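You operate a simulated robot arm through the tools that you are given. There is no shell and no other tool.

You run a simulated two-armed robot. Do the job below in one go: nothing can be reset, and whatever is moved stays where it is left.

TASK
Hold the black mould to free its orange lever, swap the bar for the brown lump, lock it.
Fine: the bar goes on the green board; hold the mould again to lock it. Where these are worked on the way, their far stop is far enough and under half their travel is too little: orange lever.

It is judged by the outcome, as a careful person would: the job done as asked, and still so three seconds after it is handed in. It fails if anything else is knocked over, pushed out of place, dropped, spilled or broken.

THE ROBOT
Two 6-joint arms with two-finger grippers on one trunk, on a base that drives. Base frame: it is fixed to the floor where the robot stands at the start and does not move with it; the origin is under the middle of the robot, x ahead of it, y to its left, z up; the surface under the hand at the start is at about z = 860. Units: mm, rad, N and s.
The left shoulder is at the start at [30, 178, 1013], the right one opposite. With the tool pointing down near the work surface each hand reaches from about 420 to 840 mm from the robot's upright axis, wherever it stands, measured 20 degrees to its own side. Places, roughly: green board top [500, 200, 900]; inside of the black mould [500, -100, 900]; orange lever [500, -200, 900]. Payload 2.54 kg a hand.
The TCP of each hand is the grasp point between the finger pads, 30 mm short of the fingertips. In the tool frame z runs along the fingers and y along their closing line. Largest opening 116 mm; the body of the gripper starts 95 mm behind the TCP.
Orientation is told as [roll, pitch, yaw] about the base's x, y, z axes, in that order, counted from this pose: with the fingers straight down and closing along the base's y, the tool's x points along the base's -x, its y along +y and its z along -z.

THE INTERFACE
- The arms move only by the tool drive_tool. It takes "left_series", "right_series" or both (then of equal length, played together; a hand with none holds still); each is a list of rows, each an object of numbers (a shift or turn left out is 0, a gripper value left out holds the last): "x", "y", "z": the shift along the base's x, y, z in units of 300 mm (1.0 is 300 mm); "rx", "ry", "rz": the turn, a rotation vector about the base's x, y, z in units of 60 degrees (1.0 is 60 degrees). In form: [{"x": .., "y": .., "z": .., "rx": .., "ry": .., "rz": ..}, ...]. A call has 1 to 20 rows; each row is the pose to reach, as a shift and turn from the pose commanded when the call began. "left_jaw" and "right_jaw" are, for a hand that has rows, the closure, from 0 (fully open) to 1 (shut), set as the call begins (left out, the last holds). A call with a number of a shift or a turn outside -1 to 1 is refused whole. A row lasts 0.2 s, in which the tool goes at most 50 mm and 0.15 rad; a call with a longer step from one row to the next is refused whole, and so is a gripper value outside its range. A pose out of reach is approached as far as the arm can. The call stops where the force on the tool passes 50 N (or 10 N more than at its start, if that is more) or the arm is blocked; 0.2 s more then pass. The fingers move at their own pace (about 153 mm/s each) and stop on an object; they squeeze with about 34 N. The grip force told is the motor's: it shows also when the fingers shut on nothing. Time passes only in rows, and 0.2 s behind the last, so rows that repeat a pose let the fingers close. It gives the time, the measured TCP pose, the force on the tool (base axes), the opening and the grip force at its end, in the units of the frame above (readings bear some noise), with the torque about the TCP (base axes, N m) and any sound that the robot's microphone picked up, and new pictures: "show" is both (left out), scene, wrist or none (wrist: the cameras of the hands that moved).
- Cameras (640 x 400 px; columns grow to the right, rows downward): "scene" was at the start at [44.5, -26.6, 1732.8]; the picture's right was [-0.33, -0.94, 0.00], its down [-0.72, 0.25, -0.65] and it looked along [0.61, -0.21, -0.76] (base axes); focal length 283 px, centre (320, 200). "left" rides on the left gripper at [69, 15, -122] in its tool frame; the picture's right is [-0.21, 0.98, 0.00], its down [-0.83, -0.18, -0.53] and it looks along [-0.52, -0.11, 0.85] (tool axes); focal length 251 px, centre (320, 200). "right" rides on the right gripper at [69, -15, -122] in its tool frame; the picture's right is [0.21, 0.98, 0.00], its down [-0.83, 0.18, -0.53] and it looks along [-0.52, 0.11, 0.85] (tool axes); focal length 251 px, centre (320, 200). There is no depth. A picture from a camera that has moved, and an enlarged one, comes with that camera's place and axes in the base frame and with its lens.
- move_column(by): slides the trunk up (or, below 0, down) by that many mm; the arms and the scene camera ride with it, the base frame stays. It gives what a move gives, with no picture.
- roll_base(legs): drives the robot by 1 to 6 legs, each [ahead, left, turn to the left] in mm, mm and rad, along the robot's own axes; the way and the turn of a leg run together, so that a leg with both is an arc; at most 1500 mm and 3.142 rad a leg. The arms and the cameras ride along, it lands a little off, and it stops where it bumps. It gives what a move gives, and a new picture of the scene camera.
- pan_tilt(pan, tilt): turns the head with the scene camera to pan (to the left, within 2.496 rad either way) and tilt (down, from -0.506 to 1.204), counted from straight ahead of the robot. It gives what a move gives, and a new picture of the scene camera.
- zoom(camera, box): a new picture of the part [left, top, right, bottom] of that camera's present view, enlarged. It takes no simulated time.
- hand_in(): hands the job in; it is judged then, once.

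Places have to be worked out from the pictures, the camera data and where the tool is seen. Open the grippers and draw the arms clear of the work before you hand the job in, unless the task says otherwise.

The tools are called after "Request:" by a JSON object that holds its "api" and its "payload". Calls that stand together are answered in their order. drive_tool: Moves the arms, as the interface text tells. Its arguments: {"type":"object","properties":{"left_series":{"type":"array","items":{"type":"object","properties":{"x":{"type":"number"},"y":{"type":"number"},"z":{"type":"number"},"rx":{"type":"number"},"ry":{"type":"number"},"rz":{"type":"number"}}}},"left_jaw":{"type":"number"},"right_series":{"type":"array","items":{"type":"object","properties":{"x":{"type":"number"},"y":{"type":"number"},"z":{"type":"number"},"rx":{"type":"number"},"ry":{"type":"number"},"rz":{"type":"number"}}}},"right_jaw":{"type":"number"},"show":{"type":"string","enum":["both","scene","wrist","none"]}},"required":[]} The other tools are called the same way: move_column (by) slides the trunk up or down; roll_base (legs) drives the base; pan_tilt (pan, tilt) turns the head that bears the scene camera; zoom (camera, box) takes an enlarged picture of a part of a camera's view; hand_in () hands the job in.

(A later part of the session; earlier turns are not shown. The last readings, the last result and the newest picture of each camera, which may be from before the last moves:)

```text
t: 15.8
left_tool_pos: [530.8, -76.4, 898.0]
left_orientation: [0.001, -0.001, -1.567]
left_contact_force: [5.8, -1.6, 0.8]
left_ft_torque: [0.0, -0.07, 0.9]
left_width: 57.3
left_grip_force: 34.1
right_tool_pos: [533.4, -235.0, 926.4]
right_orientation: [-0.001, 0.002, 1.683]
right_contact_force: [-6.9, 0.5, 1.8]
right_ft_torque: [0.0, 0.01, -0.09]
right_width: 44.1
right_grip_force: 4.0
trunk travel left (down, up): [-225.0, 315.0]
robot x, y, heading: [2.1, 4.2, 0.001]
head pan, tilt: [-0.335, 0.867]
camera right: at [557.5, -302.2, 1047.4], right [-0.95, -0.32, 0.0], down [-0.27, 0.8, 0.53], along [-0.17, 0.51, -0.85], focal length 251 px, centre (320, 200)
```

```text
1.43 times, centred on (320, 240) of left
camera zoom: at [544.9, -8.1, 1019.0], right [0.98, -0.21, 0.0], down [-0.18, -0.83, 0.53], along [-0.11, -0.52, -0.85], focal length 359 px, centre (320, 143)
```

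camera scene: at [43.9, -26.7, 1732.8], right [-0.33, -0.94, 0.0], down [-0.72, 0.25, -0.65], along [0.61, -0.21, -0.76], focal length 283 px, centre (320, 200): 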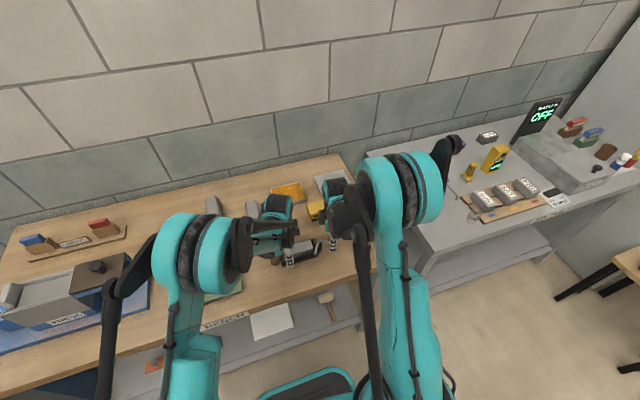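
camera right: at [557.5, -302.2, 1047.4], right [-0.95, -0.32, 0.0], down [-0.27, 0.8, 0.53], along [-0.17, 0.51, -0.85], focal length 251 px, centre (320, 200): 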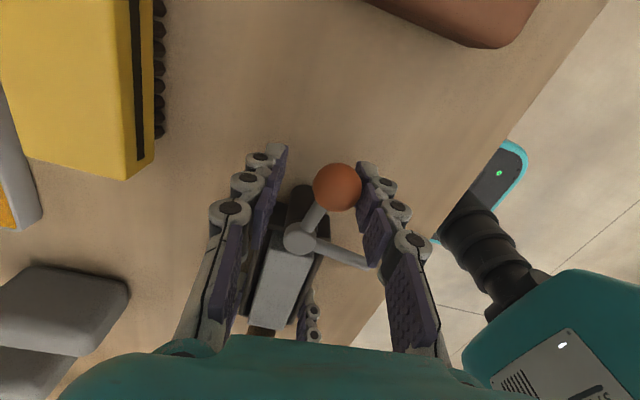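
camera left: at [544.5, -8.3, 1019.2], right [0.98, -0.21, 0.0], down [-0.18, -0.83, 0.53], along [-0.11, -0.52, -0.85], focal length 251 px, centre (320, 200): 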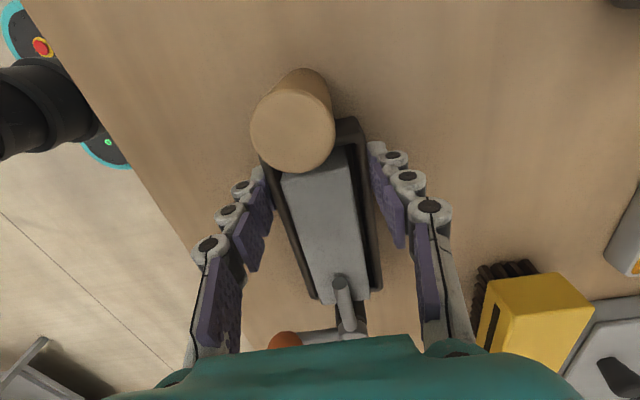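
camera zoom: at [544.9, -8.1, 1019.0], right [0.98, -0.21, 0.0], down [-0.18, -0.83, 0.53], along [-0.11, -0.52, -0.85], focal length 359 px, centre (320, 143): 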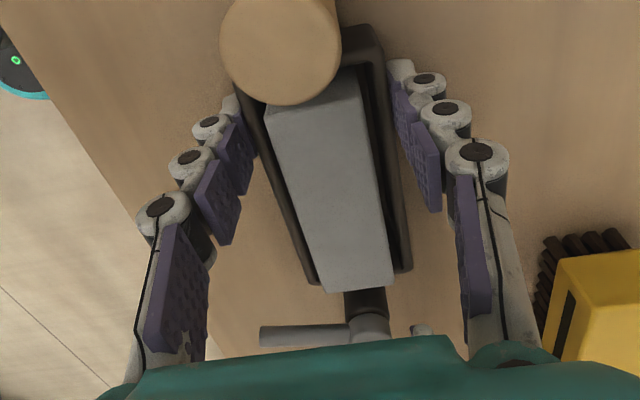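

Force rose to 7 N and the finger was pushed open slightly, with the lever at about 90°, so this looks like the far stop. I nudge 3 mm further to confirm.

Request:
{"api": "drive_tool", "payload": {"right_series": [{"x": 0.0095, "y": 0.001, "rz": 0.05}, {"x": 0.0095, "y": 0.001, "rz": 0.05}], "show": "wrist"}}

Request:
{"api": "zoom", "payload": {"camera": "left", "box": [160, 100, 480, 380]}}

```text
t: 16.4
left_tool_pos: [530.0, -76.8, 897.5]
left_orientation: [0.002, 0.0, -1.568]
left_contact_force: [10.4, -0.6, 2.5]
left_ft_torque: [-0.15, -0.14, 1.32]
left_width: 57.6
left_grip_force: 33.9
right_tool_pos: [537.6, -236.2, 925.1]
right_orientation: [0.0, -0.001, 1.733]
right_contact_force: [-9.9, 0.2, 1.6]
right_ft_torque: [0.06, 0.1, -0.11]
right_width: 45.9
right_grip_force: 4.6
trunk travel left (down, up): [-225.0, 315.0]
robot x, y, heading: [-0.3, -0.3, -0.002]
head pan, tilt: [-0.335, 0.867]
camera right: at [564.4, -301.1, 1047.5], right [-0.93, -0.37, 0.0], down [-0.31, 0.79, 0.53], along [-0.2, 0.5, -0.85], focal length 251 px, centre (320, 200)
```

right: 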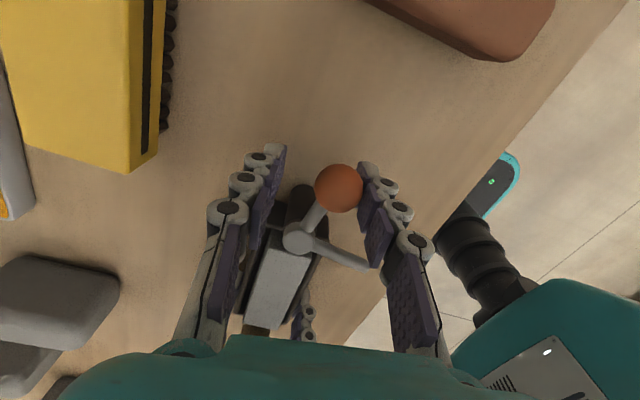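

```text
1.43 times, centred on (320, 240) of left
camera zoom: at [545.0, -8.1, 1019.0], right [0.98, -0.21, 0.0], down [-0.18, -0.83, 0.53], along [-0.11, -0.52, -0.85], focal length 359 px, centre (320, 143)
```

zoom: 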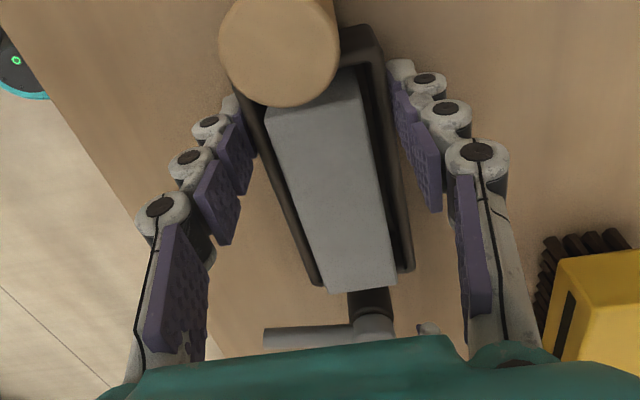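

It is the far stop: force climbs and the tongue no longer turns. I back off 8 mm to unload the lever and then lift the right hand straight up off the knob.

Request:
{"api": "drive_tool", "payload": {"right_series": [{"x": -0.013}, {"x": -0.027}, {"x": -0.027, "z": 0.07}, {"x": -0.027, "z": 0.18}, {"x": -0.027, "z": 0.3}, {"x": -0.027, "z": 0.42}, {"x": -0.027, "z": 0.42}], "right_jaw": 0.6, "show": "both"}}

Request:
{"api": "zoom", "payload": {"camera": "right", "box": [160, 80, 480, 280]}}

Request:
{"api": "zoom", "payload": {"camera": "left", "box": [160, 100, 480, 380]}}

```text
t: 18.0
left_tool_pos: [530.2, -77.8, 897.6]
left_orientation: [0.0, 0.001, -1.567]
left_contact_force: [-1.7, 0.8, 0.0]
left_ft_torque: [0.42, 0.14, 0.05]
left_width: 57.0
left_grip_force: 33.4
right_tool_pos: [530.1, -236.3, 1052.0]
right_orientation: [0.002, -0.001, 1.733]
right_contact_force: [-0.3, 0.4, 0.1]
right_ft_torque: [0.01, 0.03, 0.01]
right_width: 46.4
right_grip_force: 0.0
trunk travel left (down, up): [-225.0, 315.0]
robot x, y, heading: [1.0, 0.2, -0.003]
head pan, tilt: [-0.335, 0.867]
camera scene: at [44.5, -26.7, 1732.8], right [-0.33, -0.94, 0.0], down [-0.72, 0.25, -0.65], along [0.61, -0.21, -0.76], focal length 283 px, centre (320, 200)
camera right: at [556.7, -301.4, 1173.7], right [-0.93, -0.37, 0.0], down [-0.31, 0.79, 0.53], along [-0.2, 0.5, -0.85], focal length 251 px, centre (320, 200)
```

scene: 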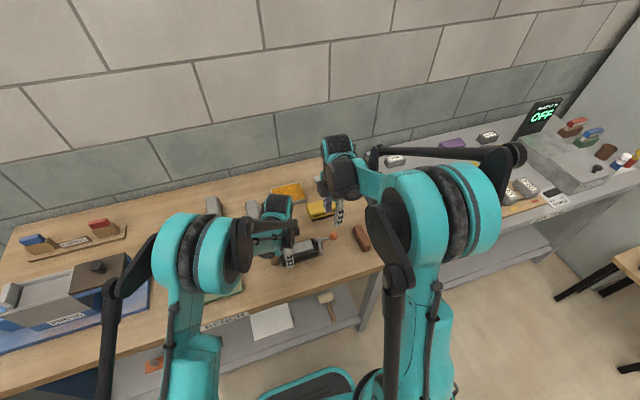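
right: 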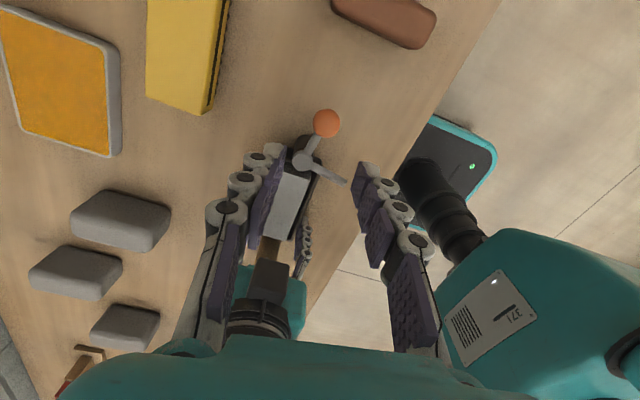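

```text
2.00 times, centred on (320, 180) of right
camera zoom: at [556.7, -301.4, 1173.7], right [-0.93, -0.37, 0.0], down [-0.31, 0.79, 0.53], along [-0.2, 0.5, -0.85], focal length 503 px, centre (320, 240)
```

zoom: 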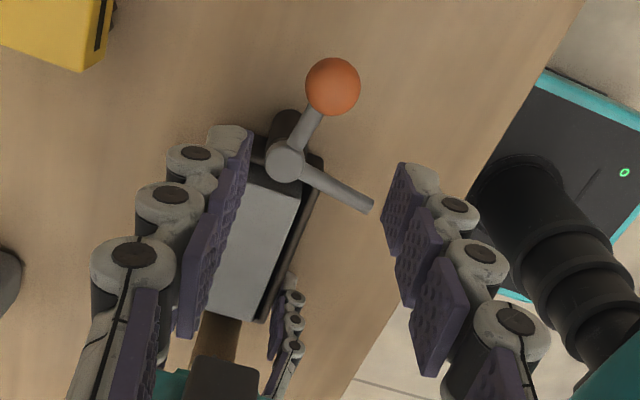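

```text
1.43 times, centred on (320, 240) of left
camera zoom: at [544.7, -8.5, 1018.7], right [0.98, -0.21, 0.0], down [-0.18, -0.83, 0.53], along [-0.11, -0.52, -0.85], focal length 359 px, centre (320, 143)
```

zoom: 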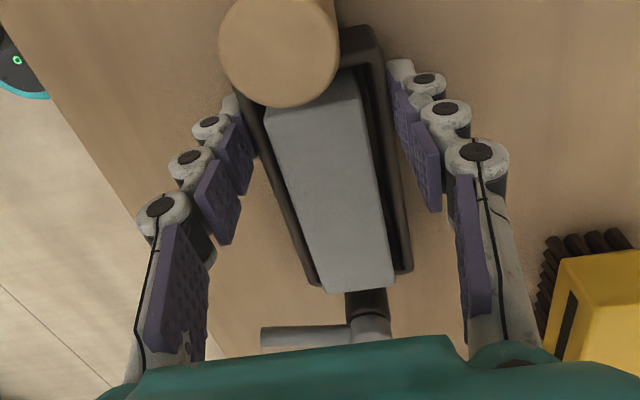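

The lever is open at its far stop. Now the left hand releases the mould and lifts, while the right hand moves over toward the lump and starts turning back.

Request:
{"api": "drive_tool", "payload": {"left_series": [{}, {}, {}, {"z": 0.05}, {"z": 0.12}, {"z": 0.2}, {"z": 0.3}, {"z": 0.3}], "left_jaw": 0.0, "right_series": [{"rz": -0.14, "y": -0.05, "z": 0.02}, {"rz": -0.28, "y": -0.1, "z": 0.04}, {"rz": -0.42, "y": -0.15, "z": 0.06, "x": -0.01}, {"rz": -0.56, "y": -0.2, "z": 0.06, "x": -0.02}, {"rz": -0.7, "y": -0.25, "z": 0.06, "x": -0.03}, {"rz": -0.84, "y": -0.3, "z": 0.06, "x": -0.04}, {"rz": -0.98, "y": -0.35, "z": 0.06, "x": -0.05}, {"rz": -0.98, "y": -0.367, "z": 0.06, "x": -0.06}], "right_jaw": 0.3, "show": "both"}}

Request:
{"api": "zoom", "payload": {"camera": "left", "box": [160, 50, 480, 330]}}

Request:
{"api": "zoom", "payload": {"camera": "scene", "box": [240, 200, 400, 300]}}

```text
t: 19.8
left_tool_pos: [527.7, -77.2, 987.4]
left_orientation: [0.001, -0.001, -1.567]
left_contact_force: [-0.5, 0.1, -0.1]
left_ft_torque: [-0.01, 0.02, 0.02]
left_width: 116.3
left_grip_force: 0.1
right_tool_pos: [511.2, -345.5, 1069.3]
right_orientation: [-0.002, 0.0, 0.706]
right_contact_force: [-0.6, -0.1, 0.3]
right_ft_torque: [-0.02, 0.0, 0.01]
right_width: 81.2
right_grip_force: 0.0
trunk travel left (down, up): [-225.0, 315.0]
robot x, y, heading: [0.1, 1.5, 0.002]
head pan, tilt: [-0.335, 0.867]
camera scene: at [45.2, -26.8, 1732.8], right [-0.33, -0.94, 0.0], down [-0.72, 0.25, -0.65], along [0.61, -0.21, -0.76], focal length 283 px, centre (320, 200)
camera right: at [469.8, -401.5, 1190.9], right [-0.8, 0.6, 0.0], down [0.51, 0.67, 0.53], along [0.32, 0.43, -0.85], focal length 251 px, centre (320, 200)
camera left: at [542.7, -7.5, 1108.8], right [0.98, -0.21, 0.0], down [-0.18, -0.83, 0.53], along [-0.11, -0.52, -0.85], focal length 251 px, centre (320, 200)
```

scene: 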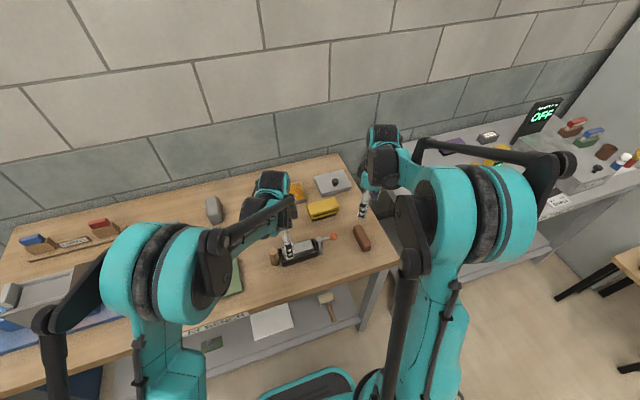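
right: 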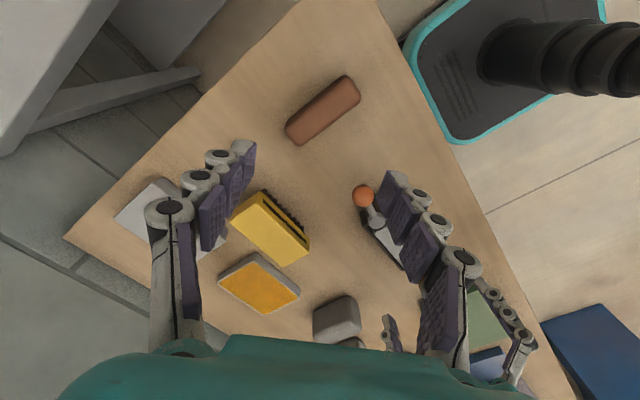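
left: 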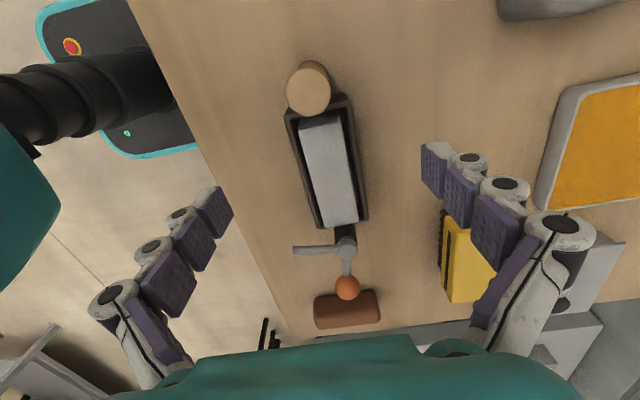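

```text
1.43 times, centred on (320, 190) of left
camera zoom: at [542.7, -7.5, 1108.8], right [0.98, -0.21, 0.0], down [-0.18, -0.83, 0.53], along [-0.11, -0.52, -0.85], focal length 359 px, centre (320, 214)
```

zoom: 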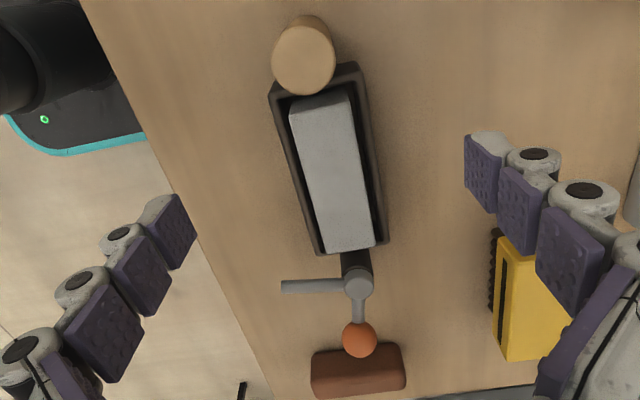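

```text
4.00 times, centred on (320, 250) of scene
camera zoom: at [45.2, -26.8, 1732.8], right [-0.33, -0.94, 0.0], down [-0.72, 0.25, -0.65], along [0.61, -0.21, -0.76], focal length 1134 px, centre (320, 0)
```

zoom: 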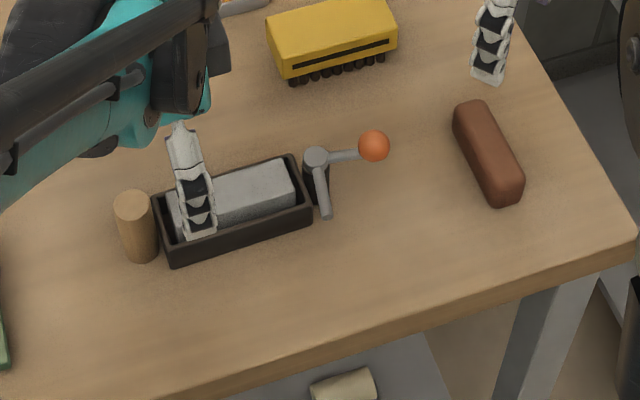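

The mould, bar and lever are undisturbed, and the bar is centred under the hand at about (529,−111). I move the left hand 34 mm toward the lever end and lower it so the fingertips straddle the exposed top of the bar, just above the rim.

Request:
{"api": "drive_tool", "payload": {"left_series": [{"y": -0.04}, {"y": -0.08}, {"y": -0.113}, {"y": -0.113, "z": -0.06}, {"y": -0.113, "z": -0.12}, {"y": -0.113, "z": -0.17}, {"y": -0.113, "z": -0.19}, {"y": -0.113, "z": -0.19}], "left_jaw": 0.4, "show": "both"}}

Request:
{"api": "zoom", "payload": {"camera": "left", "box": [200, 80, 440, 230]}}

Request:
{"api": "zoom", "payload": {"camera": "scene", "box": [260, 220, 340, 270]}}

```text
t: 21.6
left_tool_pos: [529.0, -112.0, 929.5]
left_orientation: [0.0, -0.001, -1.567]
left_contact_force: [-0.2, 0.5, 0.7]
left_ft_torque: [-0.01, 0.03, 0.0]
left_width: 69.5
left_grip_force: 0.1
right_tool_pos: [511.7, -346.0, 1070.2]
right_orientation: [0.0, 0.0, 0.707]
right_contact_force: [-0.1, -0.2, 0.7]
right_ft_torque: [0.01, -0.02, -0.03]
right_width: 81.1
right_grip_force: 0.0
trunk travel left (down, up): [-225.0, 315.0]
robot x, y, heading: [2.9, 1.4, 0.0]
head pan, tilt: [-0.335, 0.867]
camera scene: at [44.7, -26.7, 1732.8], right [-0.33, -0.94, 0.0], down [-0.72, 0.25, -0.65], along [0.61, -0.21, -0.76], focal length 283 px, centre (320, 200)
camera left: at [543.3, -41.8, 1050.9], right [0.98, -0.21, 0.0], down [-0.18, -0.83, 0.53], along [-0.11, -0.52, -0.85], focal length 251 px, centre (320, 200)
```

scene: 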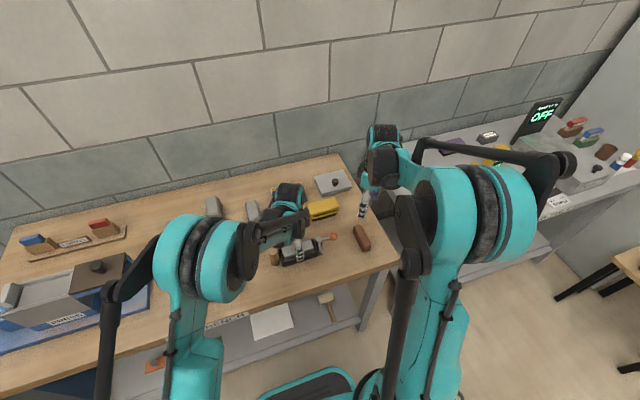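
left: 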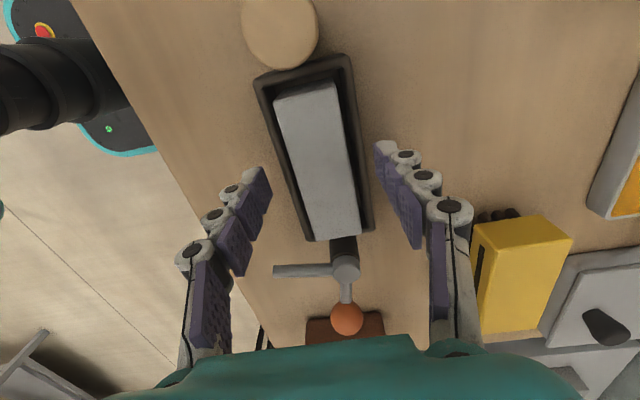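

```text
2.67 times, centred on (320, 155) of left
camera zoom: at [543.3, -41.8, 1050.9], right [0.98, -0.21, 0.0], down [-0.18, -0.83, 0.53], along [-0.11, -0.52, -0.85], focal length 670 px, centre (320, 320)
```

zoom: 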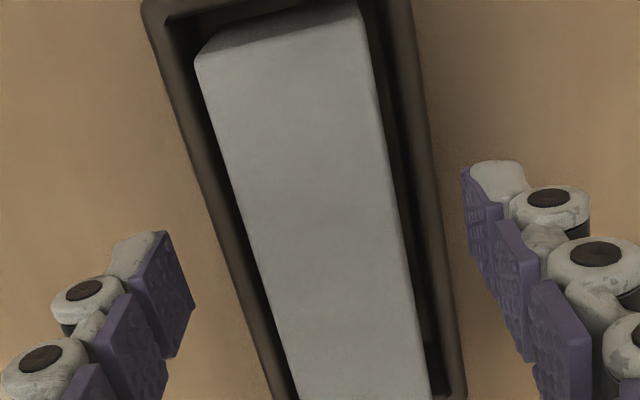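

```text
8.00 times, centred on (300, 245) of scene
camera zoom: at [44.7, -26.7, 1732.8], right [-0.33, -0.94, 0.0], down [-0.72, 0.25, -0.65], along [0.61, -0.21, -0.76], focal length 2267 px, centre (480, -160)
```

zoom: 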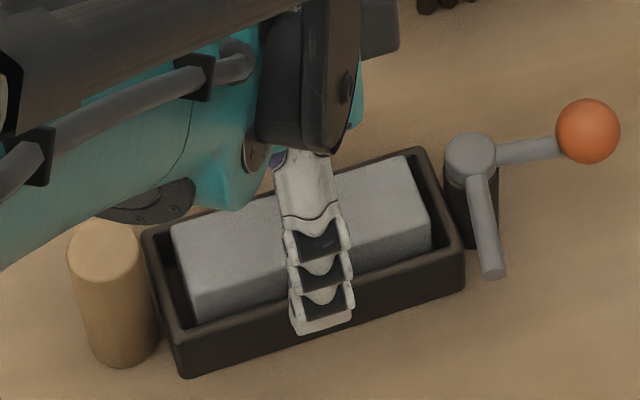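

Comparing the bar edges with the finger pads, the bar is about 2.4 mm further in +x. I correct that, lower 2 mm for more overlap and close on the bar.

Request:
{"api": "drive_tool", "payload": {"left_series": [{"x": 0.008}, {"x": 0.008, "z": -0.007}, {"x": 0.008, "z": -0.007}], "show": "none"}}

Request:
{"api": "drive_tool", "payload": {"left_series": [{}, {}, {}, {}], "left_jaw": 1.0, "show": "wrist"}}

Request:
{"api": "zoom", "payload": {"camera": "left", "box": [200, 80, 440, 230]}}

Request:
{"api": "zoom", "payload": {"camera": "scene", "box": [260, 220, 340, 270]}}

```text
t: 22.4
left_tool_pos: [531.0, -111.0, 927.8]
left_orientation: [-0.001, 0.001, -1.568]
left_contact_force: [0.6, 0.2, -0.4]
left_ft_torque: [-0.03, -0.02, -0.02]
left_width: 69.6
left_grip_force: 0.0
right_tool_pos: [509.4, -345.5, 1070.3]
right_orientation: [0.0, 0.0, 0.707]
right_contact_force: [0.4, -0.2, -0.7]
right_ft_torque: [0.03, 0.0, 0.02]
right_width: 81.2
right_grip_force: 0.0
trunk travel left (down, up): [-225.0, 315.0]
robot x, y, heading: [-0.3, -0.5, 0.003]
head pan, tilt: [-0.335, 0.867]
```

```text
t: 23.4
left_tool_pos: [531.7, -110.0, 926.8]
left_orientation: [-0.001, 0.0, -1.568]
left_contact_force: [0.5, 0.0, 1.8]
left_ft_torque: [0.08, 0.08, 0.02]
left_width: 35.3
left_grip_force: 34.0
right_tool_pos: [510.6, -345.7, 1068.6]
right_orientation: [0.001, -0.001, 0.707]
right_contact_force: [-0.7, 0.3, 0.2]
right_ft_torque: [0.0, -0.02, -0.05]
right_width: 81.2
right_grip_force: 0.0
trunk travel left (down, up): [-225.0, 315.0]
robot x, y, heading: [-3.8, 1.9, -0.004]
head pan, tilt: [-0.335, 0.867]
camera left: at [545.6, -41.1, 1049.2], right [0.98, -0.21, 0.0], down [-0.18, -0.83, 0.53], along [-0.11, -0.52, -0.85], focal length 251 px, centre (320, 200)
```

left: 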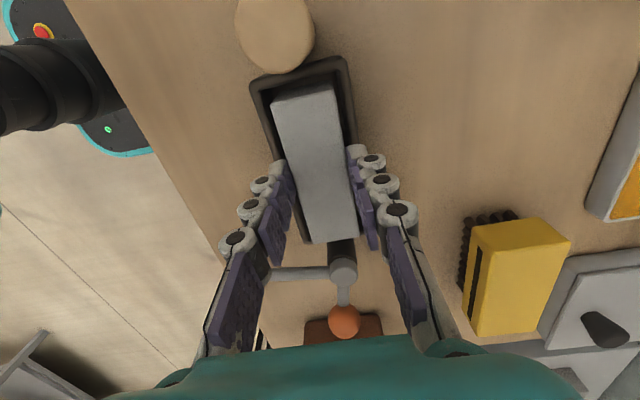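

```text
2.67 times, centred on (320, 155) of left
camera zoom: at [545.6, -41.1, 1049.2], right [0.98, -0.21, 0.0], down [-0.18, -0.83, 0.53], along [-0.11, -0.52, -0.85], focal length 670 px, centre (320, 320)
```

zoom: 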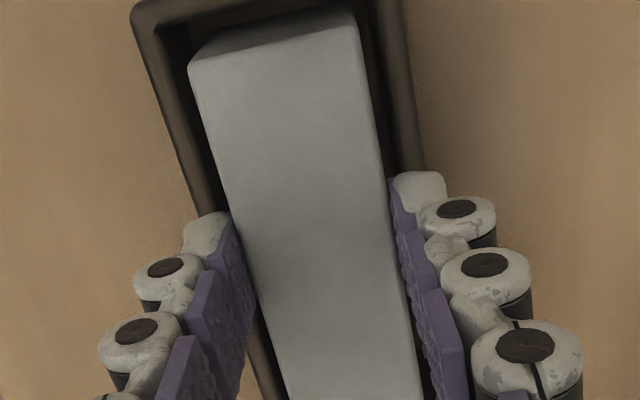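

```text
8.00 times, centred on (300, 245) of scene
camera zoom: at [44.4, -26.7, 1732.8], right [-0.33, -0.94, 0.0], down [-0.72, 0.25, -0.65], along [0.61, -0.21, -0.76], focal length 2267 px, centre (480, -160)
```

zoom: 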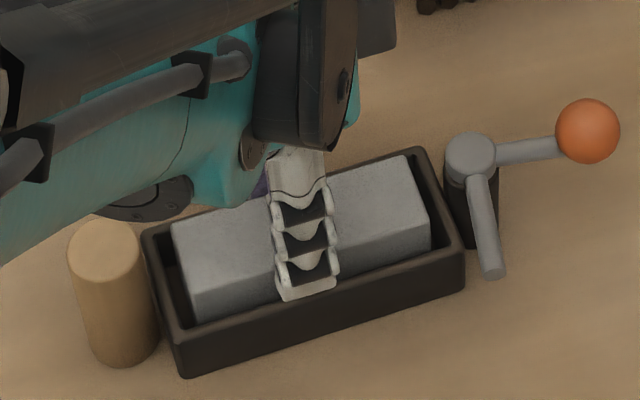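

The bar is gripped at 35 mm width, and neither the mould nor the bar has shifted. I lift slowly straight up.

Request:
{"api": "drive_tool", "payload": {"left_series": [{"z": 0.02}, {"z": 0.05}, {"z": 0.09}, {"z": 0.14}, {"z": 0.2}, {"z": 0.27}, {"z": 0.33}, {"z": 0.33}], "show": "both"}}

Request:
{"api": "zoom", "payload": {"camera": "scene", "box": [240, 200, 368, 280]}}

Request:
{"api": "zoom", "payload": {"camera": "left", "box": [160, 50, 480, 250]}}

```text
t: 25.2
left_tool_pos: [532.6, -111.2, 1027.9]
left_orientation: [-0.002, 0.001, -1.569]
left_contact_force: [-0.2, 0.4, 0.1]
left_ft_torque: [0.01, 0.01, 0.02]
left_width: 0.2
left_grip_force: 28.4
right_tool_pos: [510.8, -345.4, 1068.3]
right_orientation: [0.0, 0.0, 0.706]
right_contact_force: [-0.3, 0.2, -0.1]
right_ft_torque: [-0.04, 0.01, -0.02]
right_width: 81.4
right_grip_force: 0.1
trunk travel left (down, up): [-225.0, 315.0]
robot x, y, heading: [1.7, 2.4, 0.004]
head pan, tilt: [-0.335, 0.867]
camera scene: at [44.9, -26.8, 1732.8], right [-0.33, -0.94, 0.0], down [-0.72, 0.25, -0.65], along [0.61, -0.21, -0.76], focal length 283 px, centre (320, 200)
camera left: at [547.1, -41.6, 1149.1], right [0.98, -0.21, 0.0], down [-0.18, -0.83, 0.53], along [-0.11, -0.52, -0.85], focal length 251 px, centre (320, 200)
```

scene: 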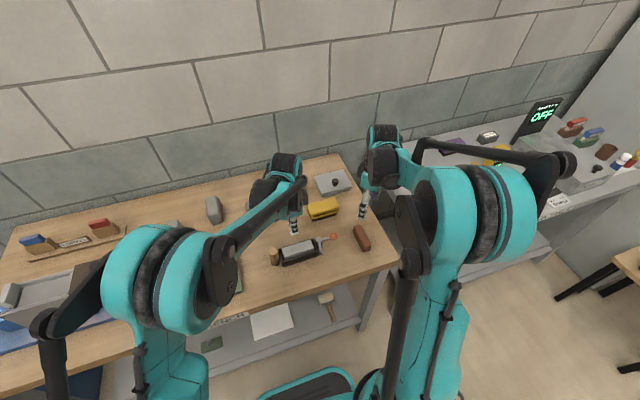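
left: 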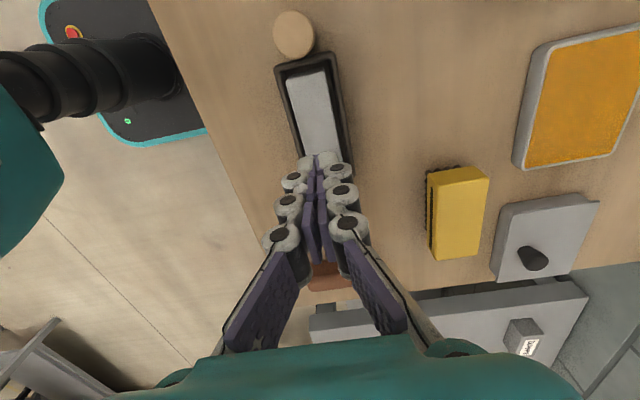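

```text
5.00 times, centred on (304, 240) of scene
camera zoom: at [44.9, -26.8, 1732.8], right [-0.33, -0.94, 0.0], down [-0.72, 0.25, -0.65], along [0.61, -0.21, -0.76], focal length 1417 px, centre (400, 0)
```

zoom: 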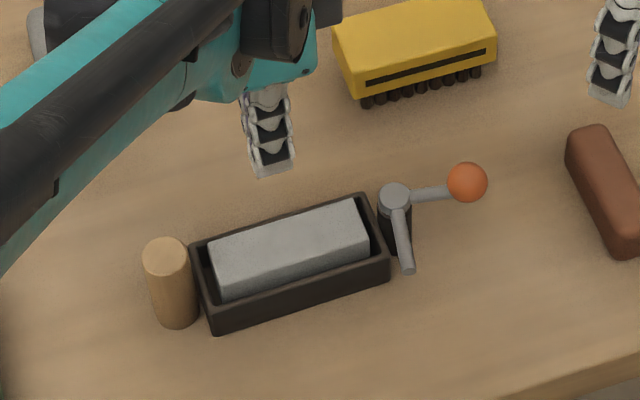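

```text
2.00 times, centred on (320, 150) of left
camera zoom: at [547.1, -41.6, 1149.1], right [0.98, -0.21, 0.0], down [-0.18, -0.83, 0.53], along [-0.11, -0.52, -0.85], focal length 503 px, centre (320, 300)
```

zoom: 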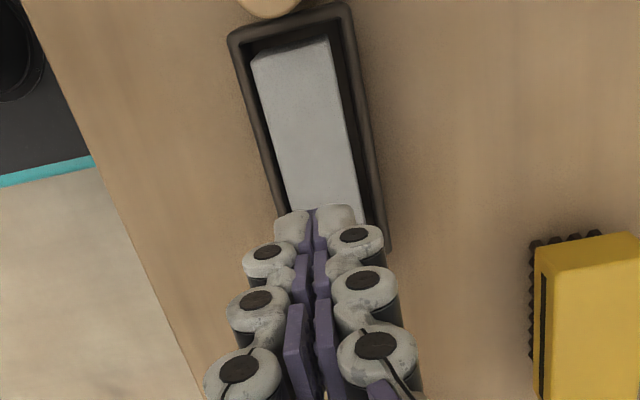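

The fingers slipped off the top of the bar: the left width is now 0, and the bar is still seated as before. I reopen and go down again a few mm lower to gain overlap, feeling for the rim.

Request:
{"api": "drive_tool", "payload": {"left_series": [{}, {}, {"z": -0.1}, {"z": -0.2}, {"z": -0.28}, {"z": -0.32}, {"z": -0.333}, {"z": -0.339}, {"z": -0.339}], "left_jaw": 0.48, "show": "wrist"}}

Request:
{"api": "zoom", "payload": {"camera": "left", "box": [220, 100, 420, 225]}}

Request:
{"api": "zoom", "payload": {"camera": "scene", "box": [276, 225, 324, 255]}}

```text
t: 27.2
left_tool_pos: [531.6, -111.5, 925.3]
left_orientation: [0.0, 0.0, -1.567]
left_contact_force: [0.9, 0.4, 0.6]
left_ft_torque: [0.05, -0.01, -0.02]
left_width: 60.6
left_grip_force: 0.0
right_tool_pos: [509.9, -346.1, 1068.8]
right_orientation: [0.0, -0.001, 0.707]
right_contact_force: [0.6, 0.3, 0.1]
right_ft_torque: [-0.01, 0.0, -0.04]
right_width: 81.3
right_grip_force: 0.1
trunk travel left (down, up): [-225.0, 315.0]
robot x, y, heading: [4.4, -1.2, -0.002]
head pan, tilt: [-0.335, 0.867]
camera left: at [546.5, -42.4, 1046.4], right [0.98, -0.21, 0.0], down [-0.18, -0.83, 0.53], along [-0.11, -0.52, -0.85], focal length 251 px, centre (320, 200)
```

left: 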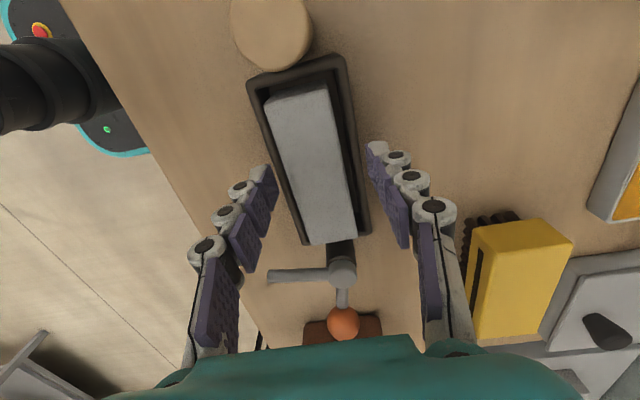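

```text
3.20 times, centred on (320, 162) of left
camera zoom: at [546.5, -42.4, 1046.4], right [0.98, -0.21, 0.0], down [-0.18, -0.83, 0.53], along [-0.11, -0.52, -0.85], focal length 805 px, centre (320, 320)
```

zoom: 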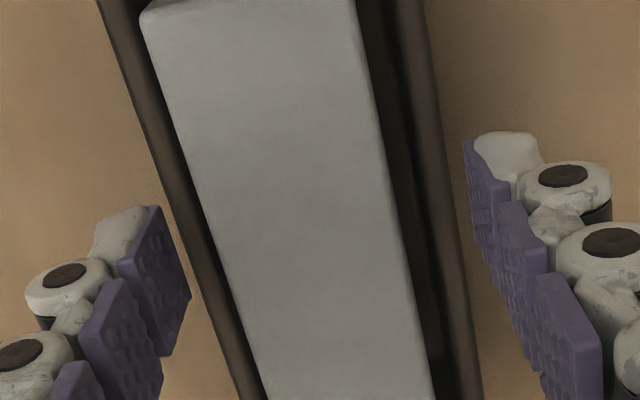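

```text
13.33 times, centred on (300, 240) of scene
camera zoom: at [44.6, -26.7, 1732.8], right [-0.33, -0.94, 0.0], down [-0.72, 0.25, -0.65], along [0.61, -0.21, -0.76], focal length 3779 px, centre (587, -333)
```

zoom: 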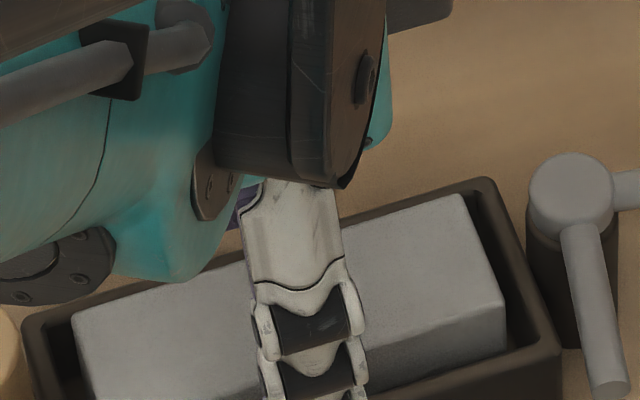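

The fingers now line up with the bar within about 1 mm. I narrow the jaws to about 44 mm so they sit over the walls, and lower 2 mm to feel for the rim.

Request:
{"api": "drive_tool", "payload": {"left_series": [{"x": -0.003}, {"x": -0.003}, {"x": -0.003, "z": -0.0035}, {"x": -0.003, "z": -0.007}], "left_jaw": 0.62, "show": "none"}}

```text
t: 28.2
left_tool_pos: [531.6, -111.3, 923.7]
left_orientation: [0.001, 0.0, -1.566]
left_contact_force: [0.4, -2.0, 8.6]
left_ft_torque: [0.03, 0.02, -0.03]
left_width: 44.8
left_grip_force: 0.4
right_tool_pos: [509.4, -345.4, 1069.3]
right_orientation: [0.0, -0.002, 0.707]
right_contact_force: [-1.0, -0.2, -0.9]
right_ft_torque: [0.03, -0.01, -0.02]
right_width: 81.5
right_grip_force: 0.1
trunk travel left (down, up): [-225.0, 315.0]
robot x, y, heading: [-1.2, 2.1, -0.002]
head pan, tilt: [-0.335, 0.867]
```

The tips touch the rim (8.6 N up), so I now have the largest possible overlap of about 15 mm. I raise 1 mm, close, and then test the lift in small steps.

Request:
{"api": "drive_tool", "payload": {"left_series": [{"z": 0.004}, {"z": 0.004}], "show": "none"}}

Request:
{"api": "drive_tool", "payload": {"left_series": [{}, {}, {}, {}, {}], "left_jaw": 1.0, "show": "none"}}

Request:
{"api": "drive_tool", "payload": {"left_series": [{"z": 0.003}, {"z": 0.006}, {"z": 0.009}, {"z": 0.012}], "show": "wrist"}}

Request:
{"api": "zoom", "payload": {"camera": "scene", "box": [260, 220, 340, 270]}}

```text
t: 28.8
left_tool_pos: [531.4, -110.8, 925.1]
left_orientation: [0.0, 0.0, -1.566]
left_contact_force: [-0.6, 1.4, 0.3]
left_ft_torque: [0.01, 0.02, 0.02]
left_width: 44.1
left_grip_force: 0.2
right_tool_pos: [510.7, -346.1, 1069.7]
right_orientation: [0.001, 0.0, 0.708]
right_contact_force: [0.3, -0.4, 0.4]
right_ft_torque: [0.03, -0.04, -0.02]
right_width: 81.2
right_grip_force: 0.1
trunk travel left (down, up): [-225.0, 315.0]
robot x, y, heading: [-1.5, 0.7, 0.0]
head pan, tilt: [-0.335, 0.867]
```

```text
t: 30.0
left_tool_pos: [532.3, -111.6, 924.6]
left_orientation: [-0.001, -0.001, -1.567]
left_contact_force: [0.7, 0.0, 1.1]
left_ft_torque: [0.1, 0.02, 0.02]
left_width: 35.3
left_grip_force: 34.1
right_tool_pos: [510.6, -346.3, 1068.4]
right_orientation: [-0.001, 0.0, 0.706]
right_contact_force: [0.1, 0.7, 0.0]
right_ft_torque: [-0.01, 0.02, 0.02]
right_width: 81.1
right_grip_force: 0.2
trunk travel left (down, up): [-225.0, 315.0]
robot x, y, heading: [2.9, -1.5, 0.001]
head pan, tilt: [-0.335, 0.867]
```

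```text
t: 31.0
left_tool_pos: [532.4, -110.9, 928.0]
left_orientation: [0.001, 0.001, -1.568]
left_contact_force: [1.1, 0.6, -3.0]
left_ft_torque: [0.0, -0.01, -0.01]
left_width: 35.2
left_grip_force: 33.8
right_tool_pos: [511.3, -346.3, 1068.3]
right_orientation: [0.001, 0.001, 0.707]
right_contact_force: [-0.6, 0.3, -0.7]
right_ft_torque: [0.01, -0.01, 0.01]
right_width: 81.2
right_grip_force: 0.1
trunk travel left (down, up): [-225.0, 315.0]
robot x, y, heading: [-2.4, 4.0, -0.002]
head pan, tilt: [-0.335, 0.867]
camera left: at [545.9, -42.4, 1049.3], right [0.98, -0.21, 0.0], down [-0.18, -0.83, 0.53], along [-0.11, -0.52, -0.85], focal length 251 px, centre (320, 200)
```

left: 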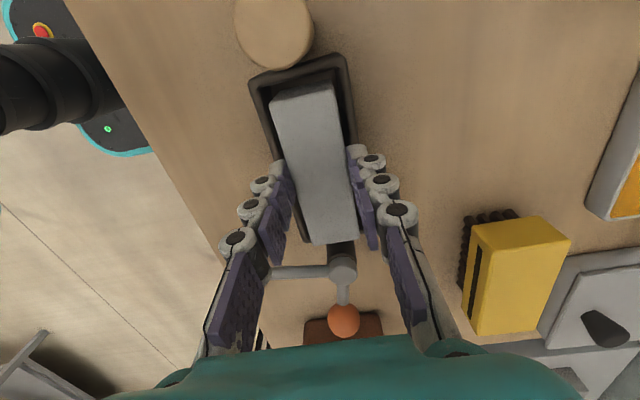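

```text
8.00 times, centred on (300, 245) of scene
camera zoom: at [44.8, -26.8, 1732.8], right [-0.33, -0.94, 0.0], down [-0.72, 0.25, -0.65], along [0.61, -0.21, -0.76], focal length 2267 px, centre (480, -160)
```

zoom: 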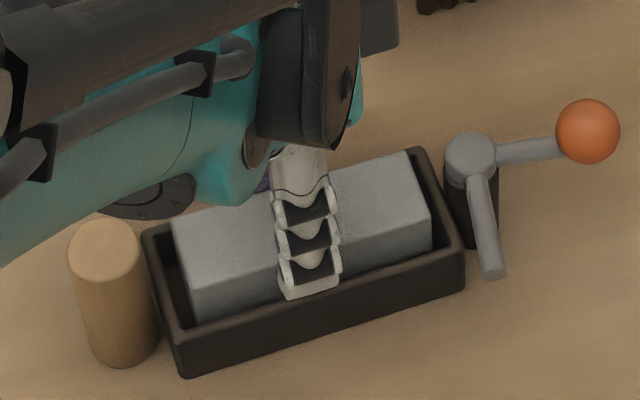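

Width is still 35 with about 3 N of load after 3 mm. I keep lifting gently and check whether the bar rises with the fingers.

Request:
{"api": "drive_tool", "payload": {"left_series": [{"z": 0.004}, {"z": 0.008}, {"z": 0.012}, {"z": 0.016}], "show": "none"}}

Request:
{"api": "zoom", "payload": {"camera": "scene", "box": [276, 225, 324, 255]}}

Request:
{"api": "zoom", "payload": {"camera": "left", "box": [220, 50, 420, 260]}}

```text
t: 32.0
left_tool_pos: [530.1, -110.3, 933.9]
left_orientation: [0.001, 0.001, -1.567]
left_contact_force: [-0.3, 0.0, -3.0]
left_ft_torque: [0.0, 0.01, -0.01]
left_width: 35.4
left_grip_force: 33.6
right_tool_pos: [511.2, -344.4, 1069.7]
right_orientation: [0.0, -0.001, 0.707]
right_contact_force: [-0.5, 0.1, -0.2]
right_ft_torque: [-0.02, 0.04, -0.01]
right_width: 81.3
right_grip_force: 0.0
trunk travel left (down, up): [-225.0, 315.0]
robot x, y, heading: [0.7, 4.0, 0.005]
head pan, tilt: [-0.335, 0.867]
```

```text
13.33 times, centred on (300, 240) of scene
camera zoom: at [44.9, -26.8, 1732.8], right [-0.33, -0.94, 0.0], down [-0.72, 0.25, -0.65], along [0.61, -0.21, -0.76], focal length 3779 px, centre (587, -333)
```

zoom: 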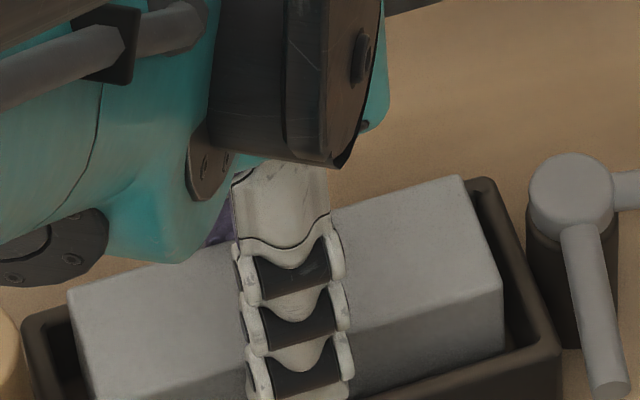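

```text
1.90 times, centred on (320, 155) of left
camera zoom: at [545.8, -41.8, 1054.5], right [0.98, -0.21, 0.0], down [-0.18, -0.83, 0.53], along [-0.11, -0.52, -0.85], focal length 479 px, centre (320, 286)
```

zoom: 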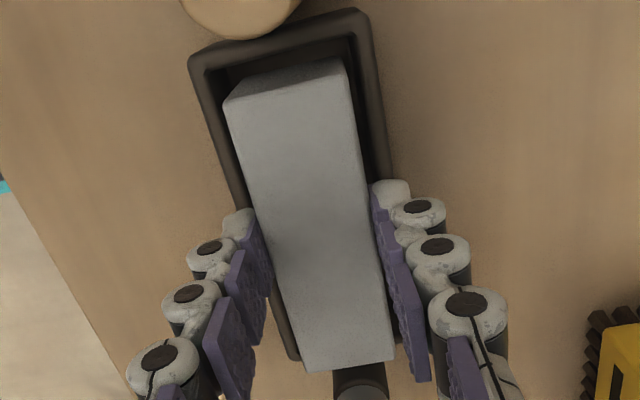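

The bar is rising with the fingers this time, about 0.3 kg. I continue lifting slowly and steadily.

Request:
{"api": "drive_tool", "payload": {"left_series": [{"z": 0.01}, {"z": 0.02}, {"z": 0.03}, {"z": 0.04}, {"z": 0.05}, {"z": 0.06}, {"z": 0.07}, {"z": 0.08}, {"z": 0.09}, {"z": 0.1}], "show": "none"}}

Request:
{"api": "zoom", "payload": {"camera": "scene", "box": [260, 210, 340, 260]}}

Request:
{"api": "zoom", "payload": {"camera": "left", "box": [220, 50, 420, 260]}}

```text
t: 34.2
left_tool_pos: [529.8, -111.4, 961.9]
left_orientation: [0.0, -0.001, -1.569]
left_contact_force: [0.2, -0.1, -3.4]
left_ft_torque: [-0.03, 0.0, 0.02]
left_width: 35.2
left_grip_force: 33.9
right_tool_pos: [511.2, -344.7, 1067.9]
right_orientation: [0.001, 0.0, 0.708]
right_contact_force: [-0.5, -0.3, 0.0]
right_ft_torque: [-0.01, 0.02, 0.02]
right_width: 81.1
right_grip_force: 0.0
trunk travel left (down, up): [-225.0, 315.0]
robot x, y, heading: [-0.2, 0.3, -0.001]
head pan, tilt: [-0.335, 0.867]
```

```text
8.00 times, centred on (300, 235) of scene
camera zoom: at [44.8, -26.7, 1732.8], right [-0.33, -0.94, 0.0], down [-0.72, 0.25, -0.65], along [0.61, -0.21, -0.76], focal length 2267 px, centre (480, -80)
```

zoom: 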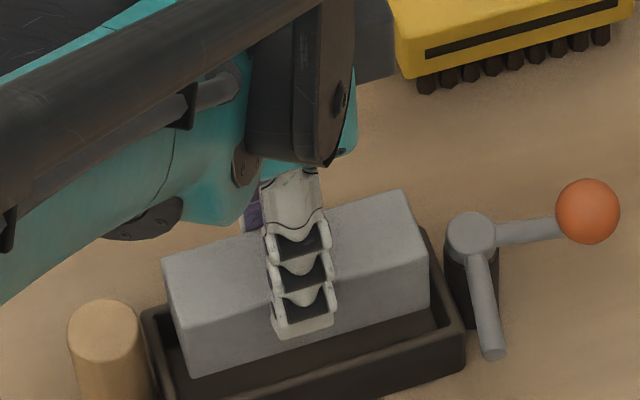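

```text
1.90 times, centred on (320, 155) of left
camera zoom: at [545.3, -41.7, 1083.3], right [0.98, -0.21, 0.0], down [-0.18, -0.83, 0.53], along [-0.11, -0.52, -0.85], focal length 479 px, centre (320, 286)
```

zoom: 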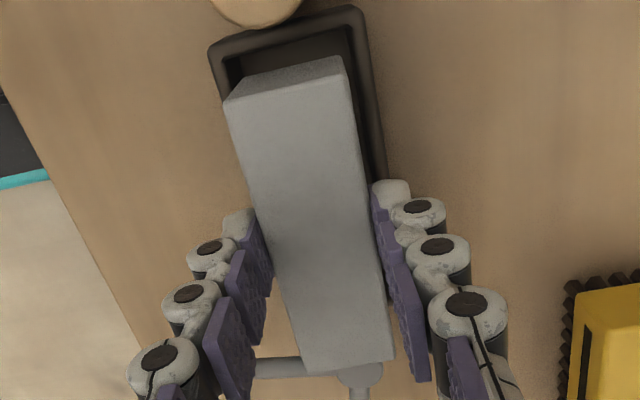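

The bar is clear of the mould and held firmly. I lift further so it will pass over the wooden post.

Request:
{"api": "drive_tool", "payload": {"left_series": [{"z": 0.02}, {"z": 0.04}, {"z": 0.06}, {"z": 0.08}, {"z": 0.1}, {"z": 0.12}, {"z": 0.14}, {"z": 0.16}, {"z": 0.18}, {"z": 0.2}, {"z": 0.22}, {"z": 0.24}, {"z": 0.26}, {"z": 0.28}, {"z": 0.3}], "show": "both"}}

Request:
{"api": "zoom", "payload": {"camera": "scene", "box": [160, 210, 320, 310]}}

```text
t: 37.4
left_tool_pos: [530.9, -111.6, 1053.5]
left_orientation: [0.0, -0.001, -1.568]
left_contact_force: [1.0, 0.2, -3.1]
left_ft_torque: [0.01, 0.0, -0.01]
left_width: 35.1
left_grip_force: 33.5
right_tool_pos: [510.8, -345.9, 1068.5]
right_orientation: [0.002, 0.0, 0.706]
right_contact_force: [0.4, -0.4, -0.5]
right_ft_torque: [-0.01, -0.03, 0.01]
right_width: 81.2
right_grip_force: 0.0
trunk travel left (down, up): [-225.0, 315.0]
robot x, y, heading: [-1.2, 2.3, -0.003]
head pan, tilt: [-0.335, 0.867]
camera scene: at [44.7, -26.7, 1732.8], right [-0.33, -0.94, 0.0], down [-0.72, 0.25, -0.65], along [0.61, -0.21, -0.76], focal length 283 px, centre (320, 200)
camera left: at [545.6, -42.2, 1174.6], right [0.98, -0.21, 0.0], down [-0.18, -0.83, 0.53], along [-0.11, -0.52, -0.85], focal length 251 px, centre (320, 200)
```

scene: 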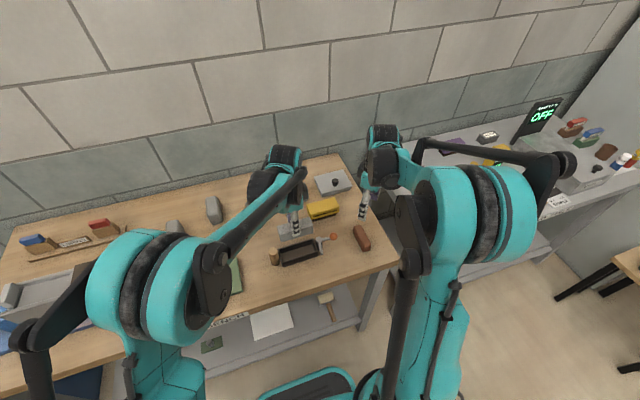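
left: 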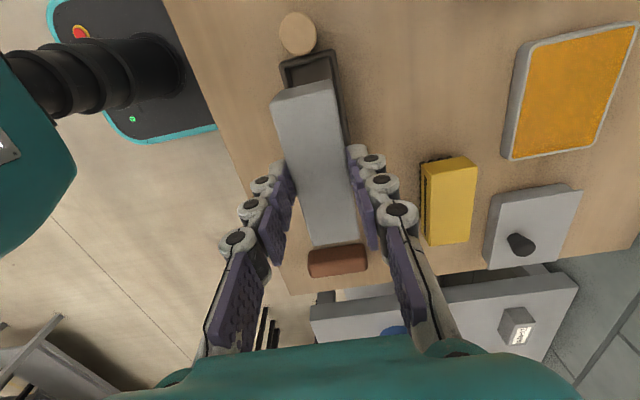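

```text
4.00 times, centred on (240, 260) of scene
camera zoom: at [44.7, -26.7, 1732.8], right [-0.33, -0.94, 0.0], down [-0.72, 0.25, -0.65], along [0.61, -0.21, -0.76], focal length 1134 px, centre (640, -40)
```

zoom: 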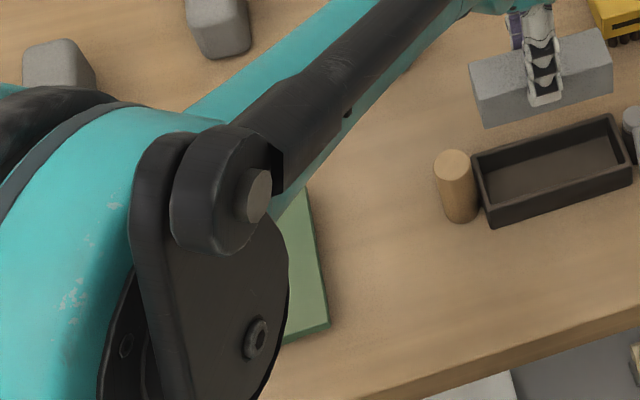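

The bar clears everything. I carry it along +y to above the green board, which I judge to span about x 453–590, y 86–300, keeping the height.

Request:
{"api": "drive_tool", "payload": {"left_series": [{"y": 0.03}, {"y": 0.08}, {"y": 0.15}, {"y": 0.23}, {"y": 0.31}, {"y": 0.39}, {"y": 0.47}, {"y": 0.55}, {"y": 0.63}, {"y": 0.71}, {"y": 0.79}, {"y": 0.87}, {"y": 0.93}, {"y": 0.97}, {"y": 0.99}, {"y": 0.99}], "show": "both"}}

Request:
{"api": "zoom", "payload": {"camera": "scene", "box": [120, 210, 360, 360]}}

```text
t: 40.8
left_tool_pos: [531.5, 186.5, 1054.3]
left_orientation: [0.001, -0.001, -1.567]
left_contact_force: [0.0, 0.2, -2.5]
left_ft_torque: [0.0, -0.01, 0.02]
left_width: 35.0
left_grip_force: 33.9
right_tool_pos: [511.5, -345.8, 1068.8]
right_orientation: [-0.001, 0.001, 0.708]
right_contact_force: [-0.4, -0.7, -0.6]
right_ft_torque: [0.01, -0.03, 0.0]
right_width: 81.1
right_grip_force: 0.1
trunk travel left (down, up): [-225.0, 315.0]
robot x, y, heading: [-2.1, -2.1, -0.002]
head pan, tilt: [-0.335, 0.867]
camera scene: at [44.9, -26.6, 1732.8], right [-0.33, -0.94, 0.0], down [-0.72, 0.25, -0.65], along [0.61, -0.21, -0.76], focal length 283 px, centre (320, 200)
camera left: at [546.0, 256.2, 1174.9], right [0.98, -0.21, 0.0], down [-0.18, -0.83, 0.53], along [-0.11, -0.52, -0.85], focal length 251 px, centre (320, 200)
```

scene: 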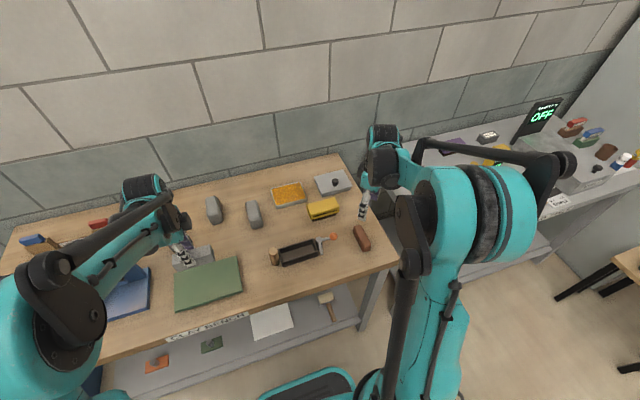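
left: 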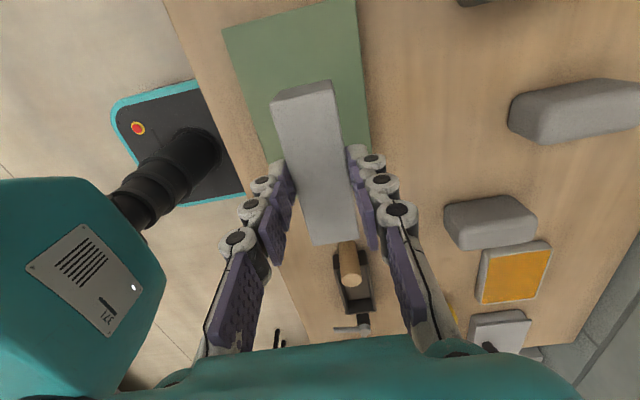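

```text
2.67 times, centred on (240, 285) of scene
camera zoom: at [44.9, -26.6, 1732.8], right [-0.33, -0.94, 0.0], down [-0.72, 0.25, -0.65], along [0.61, -0.21, -0.76], focal length 756 px, centre (533, -27)
```

zoom: 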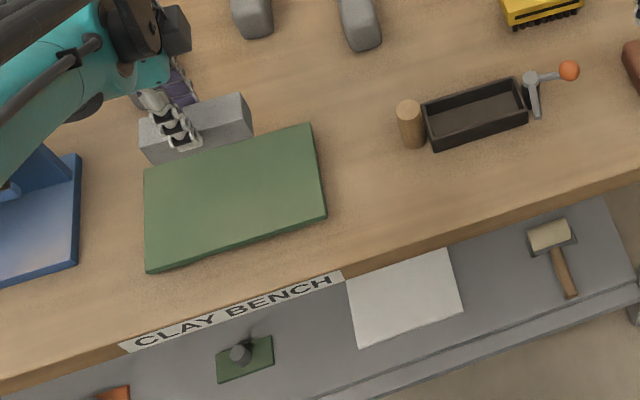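

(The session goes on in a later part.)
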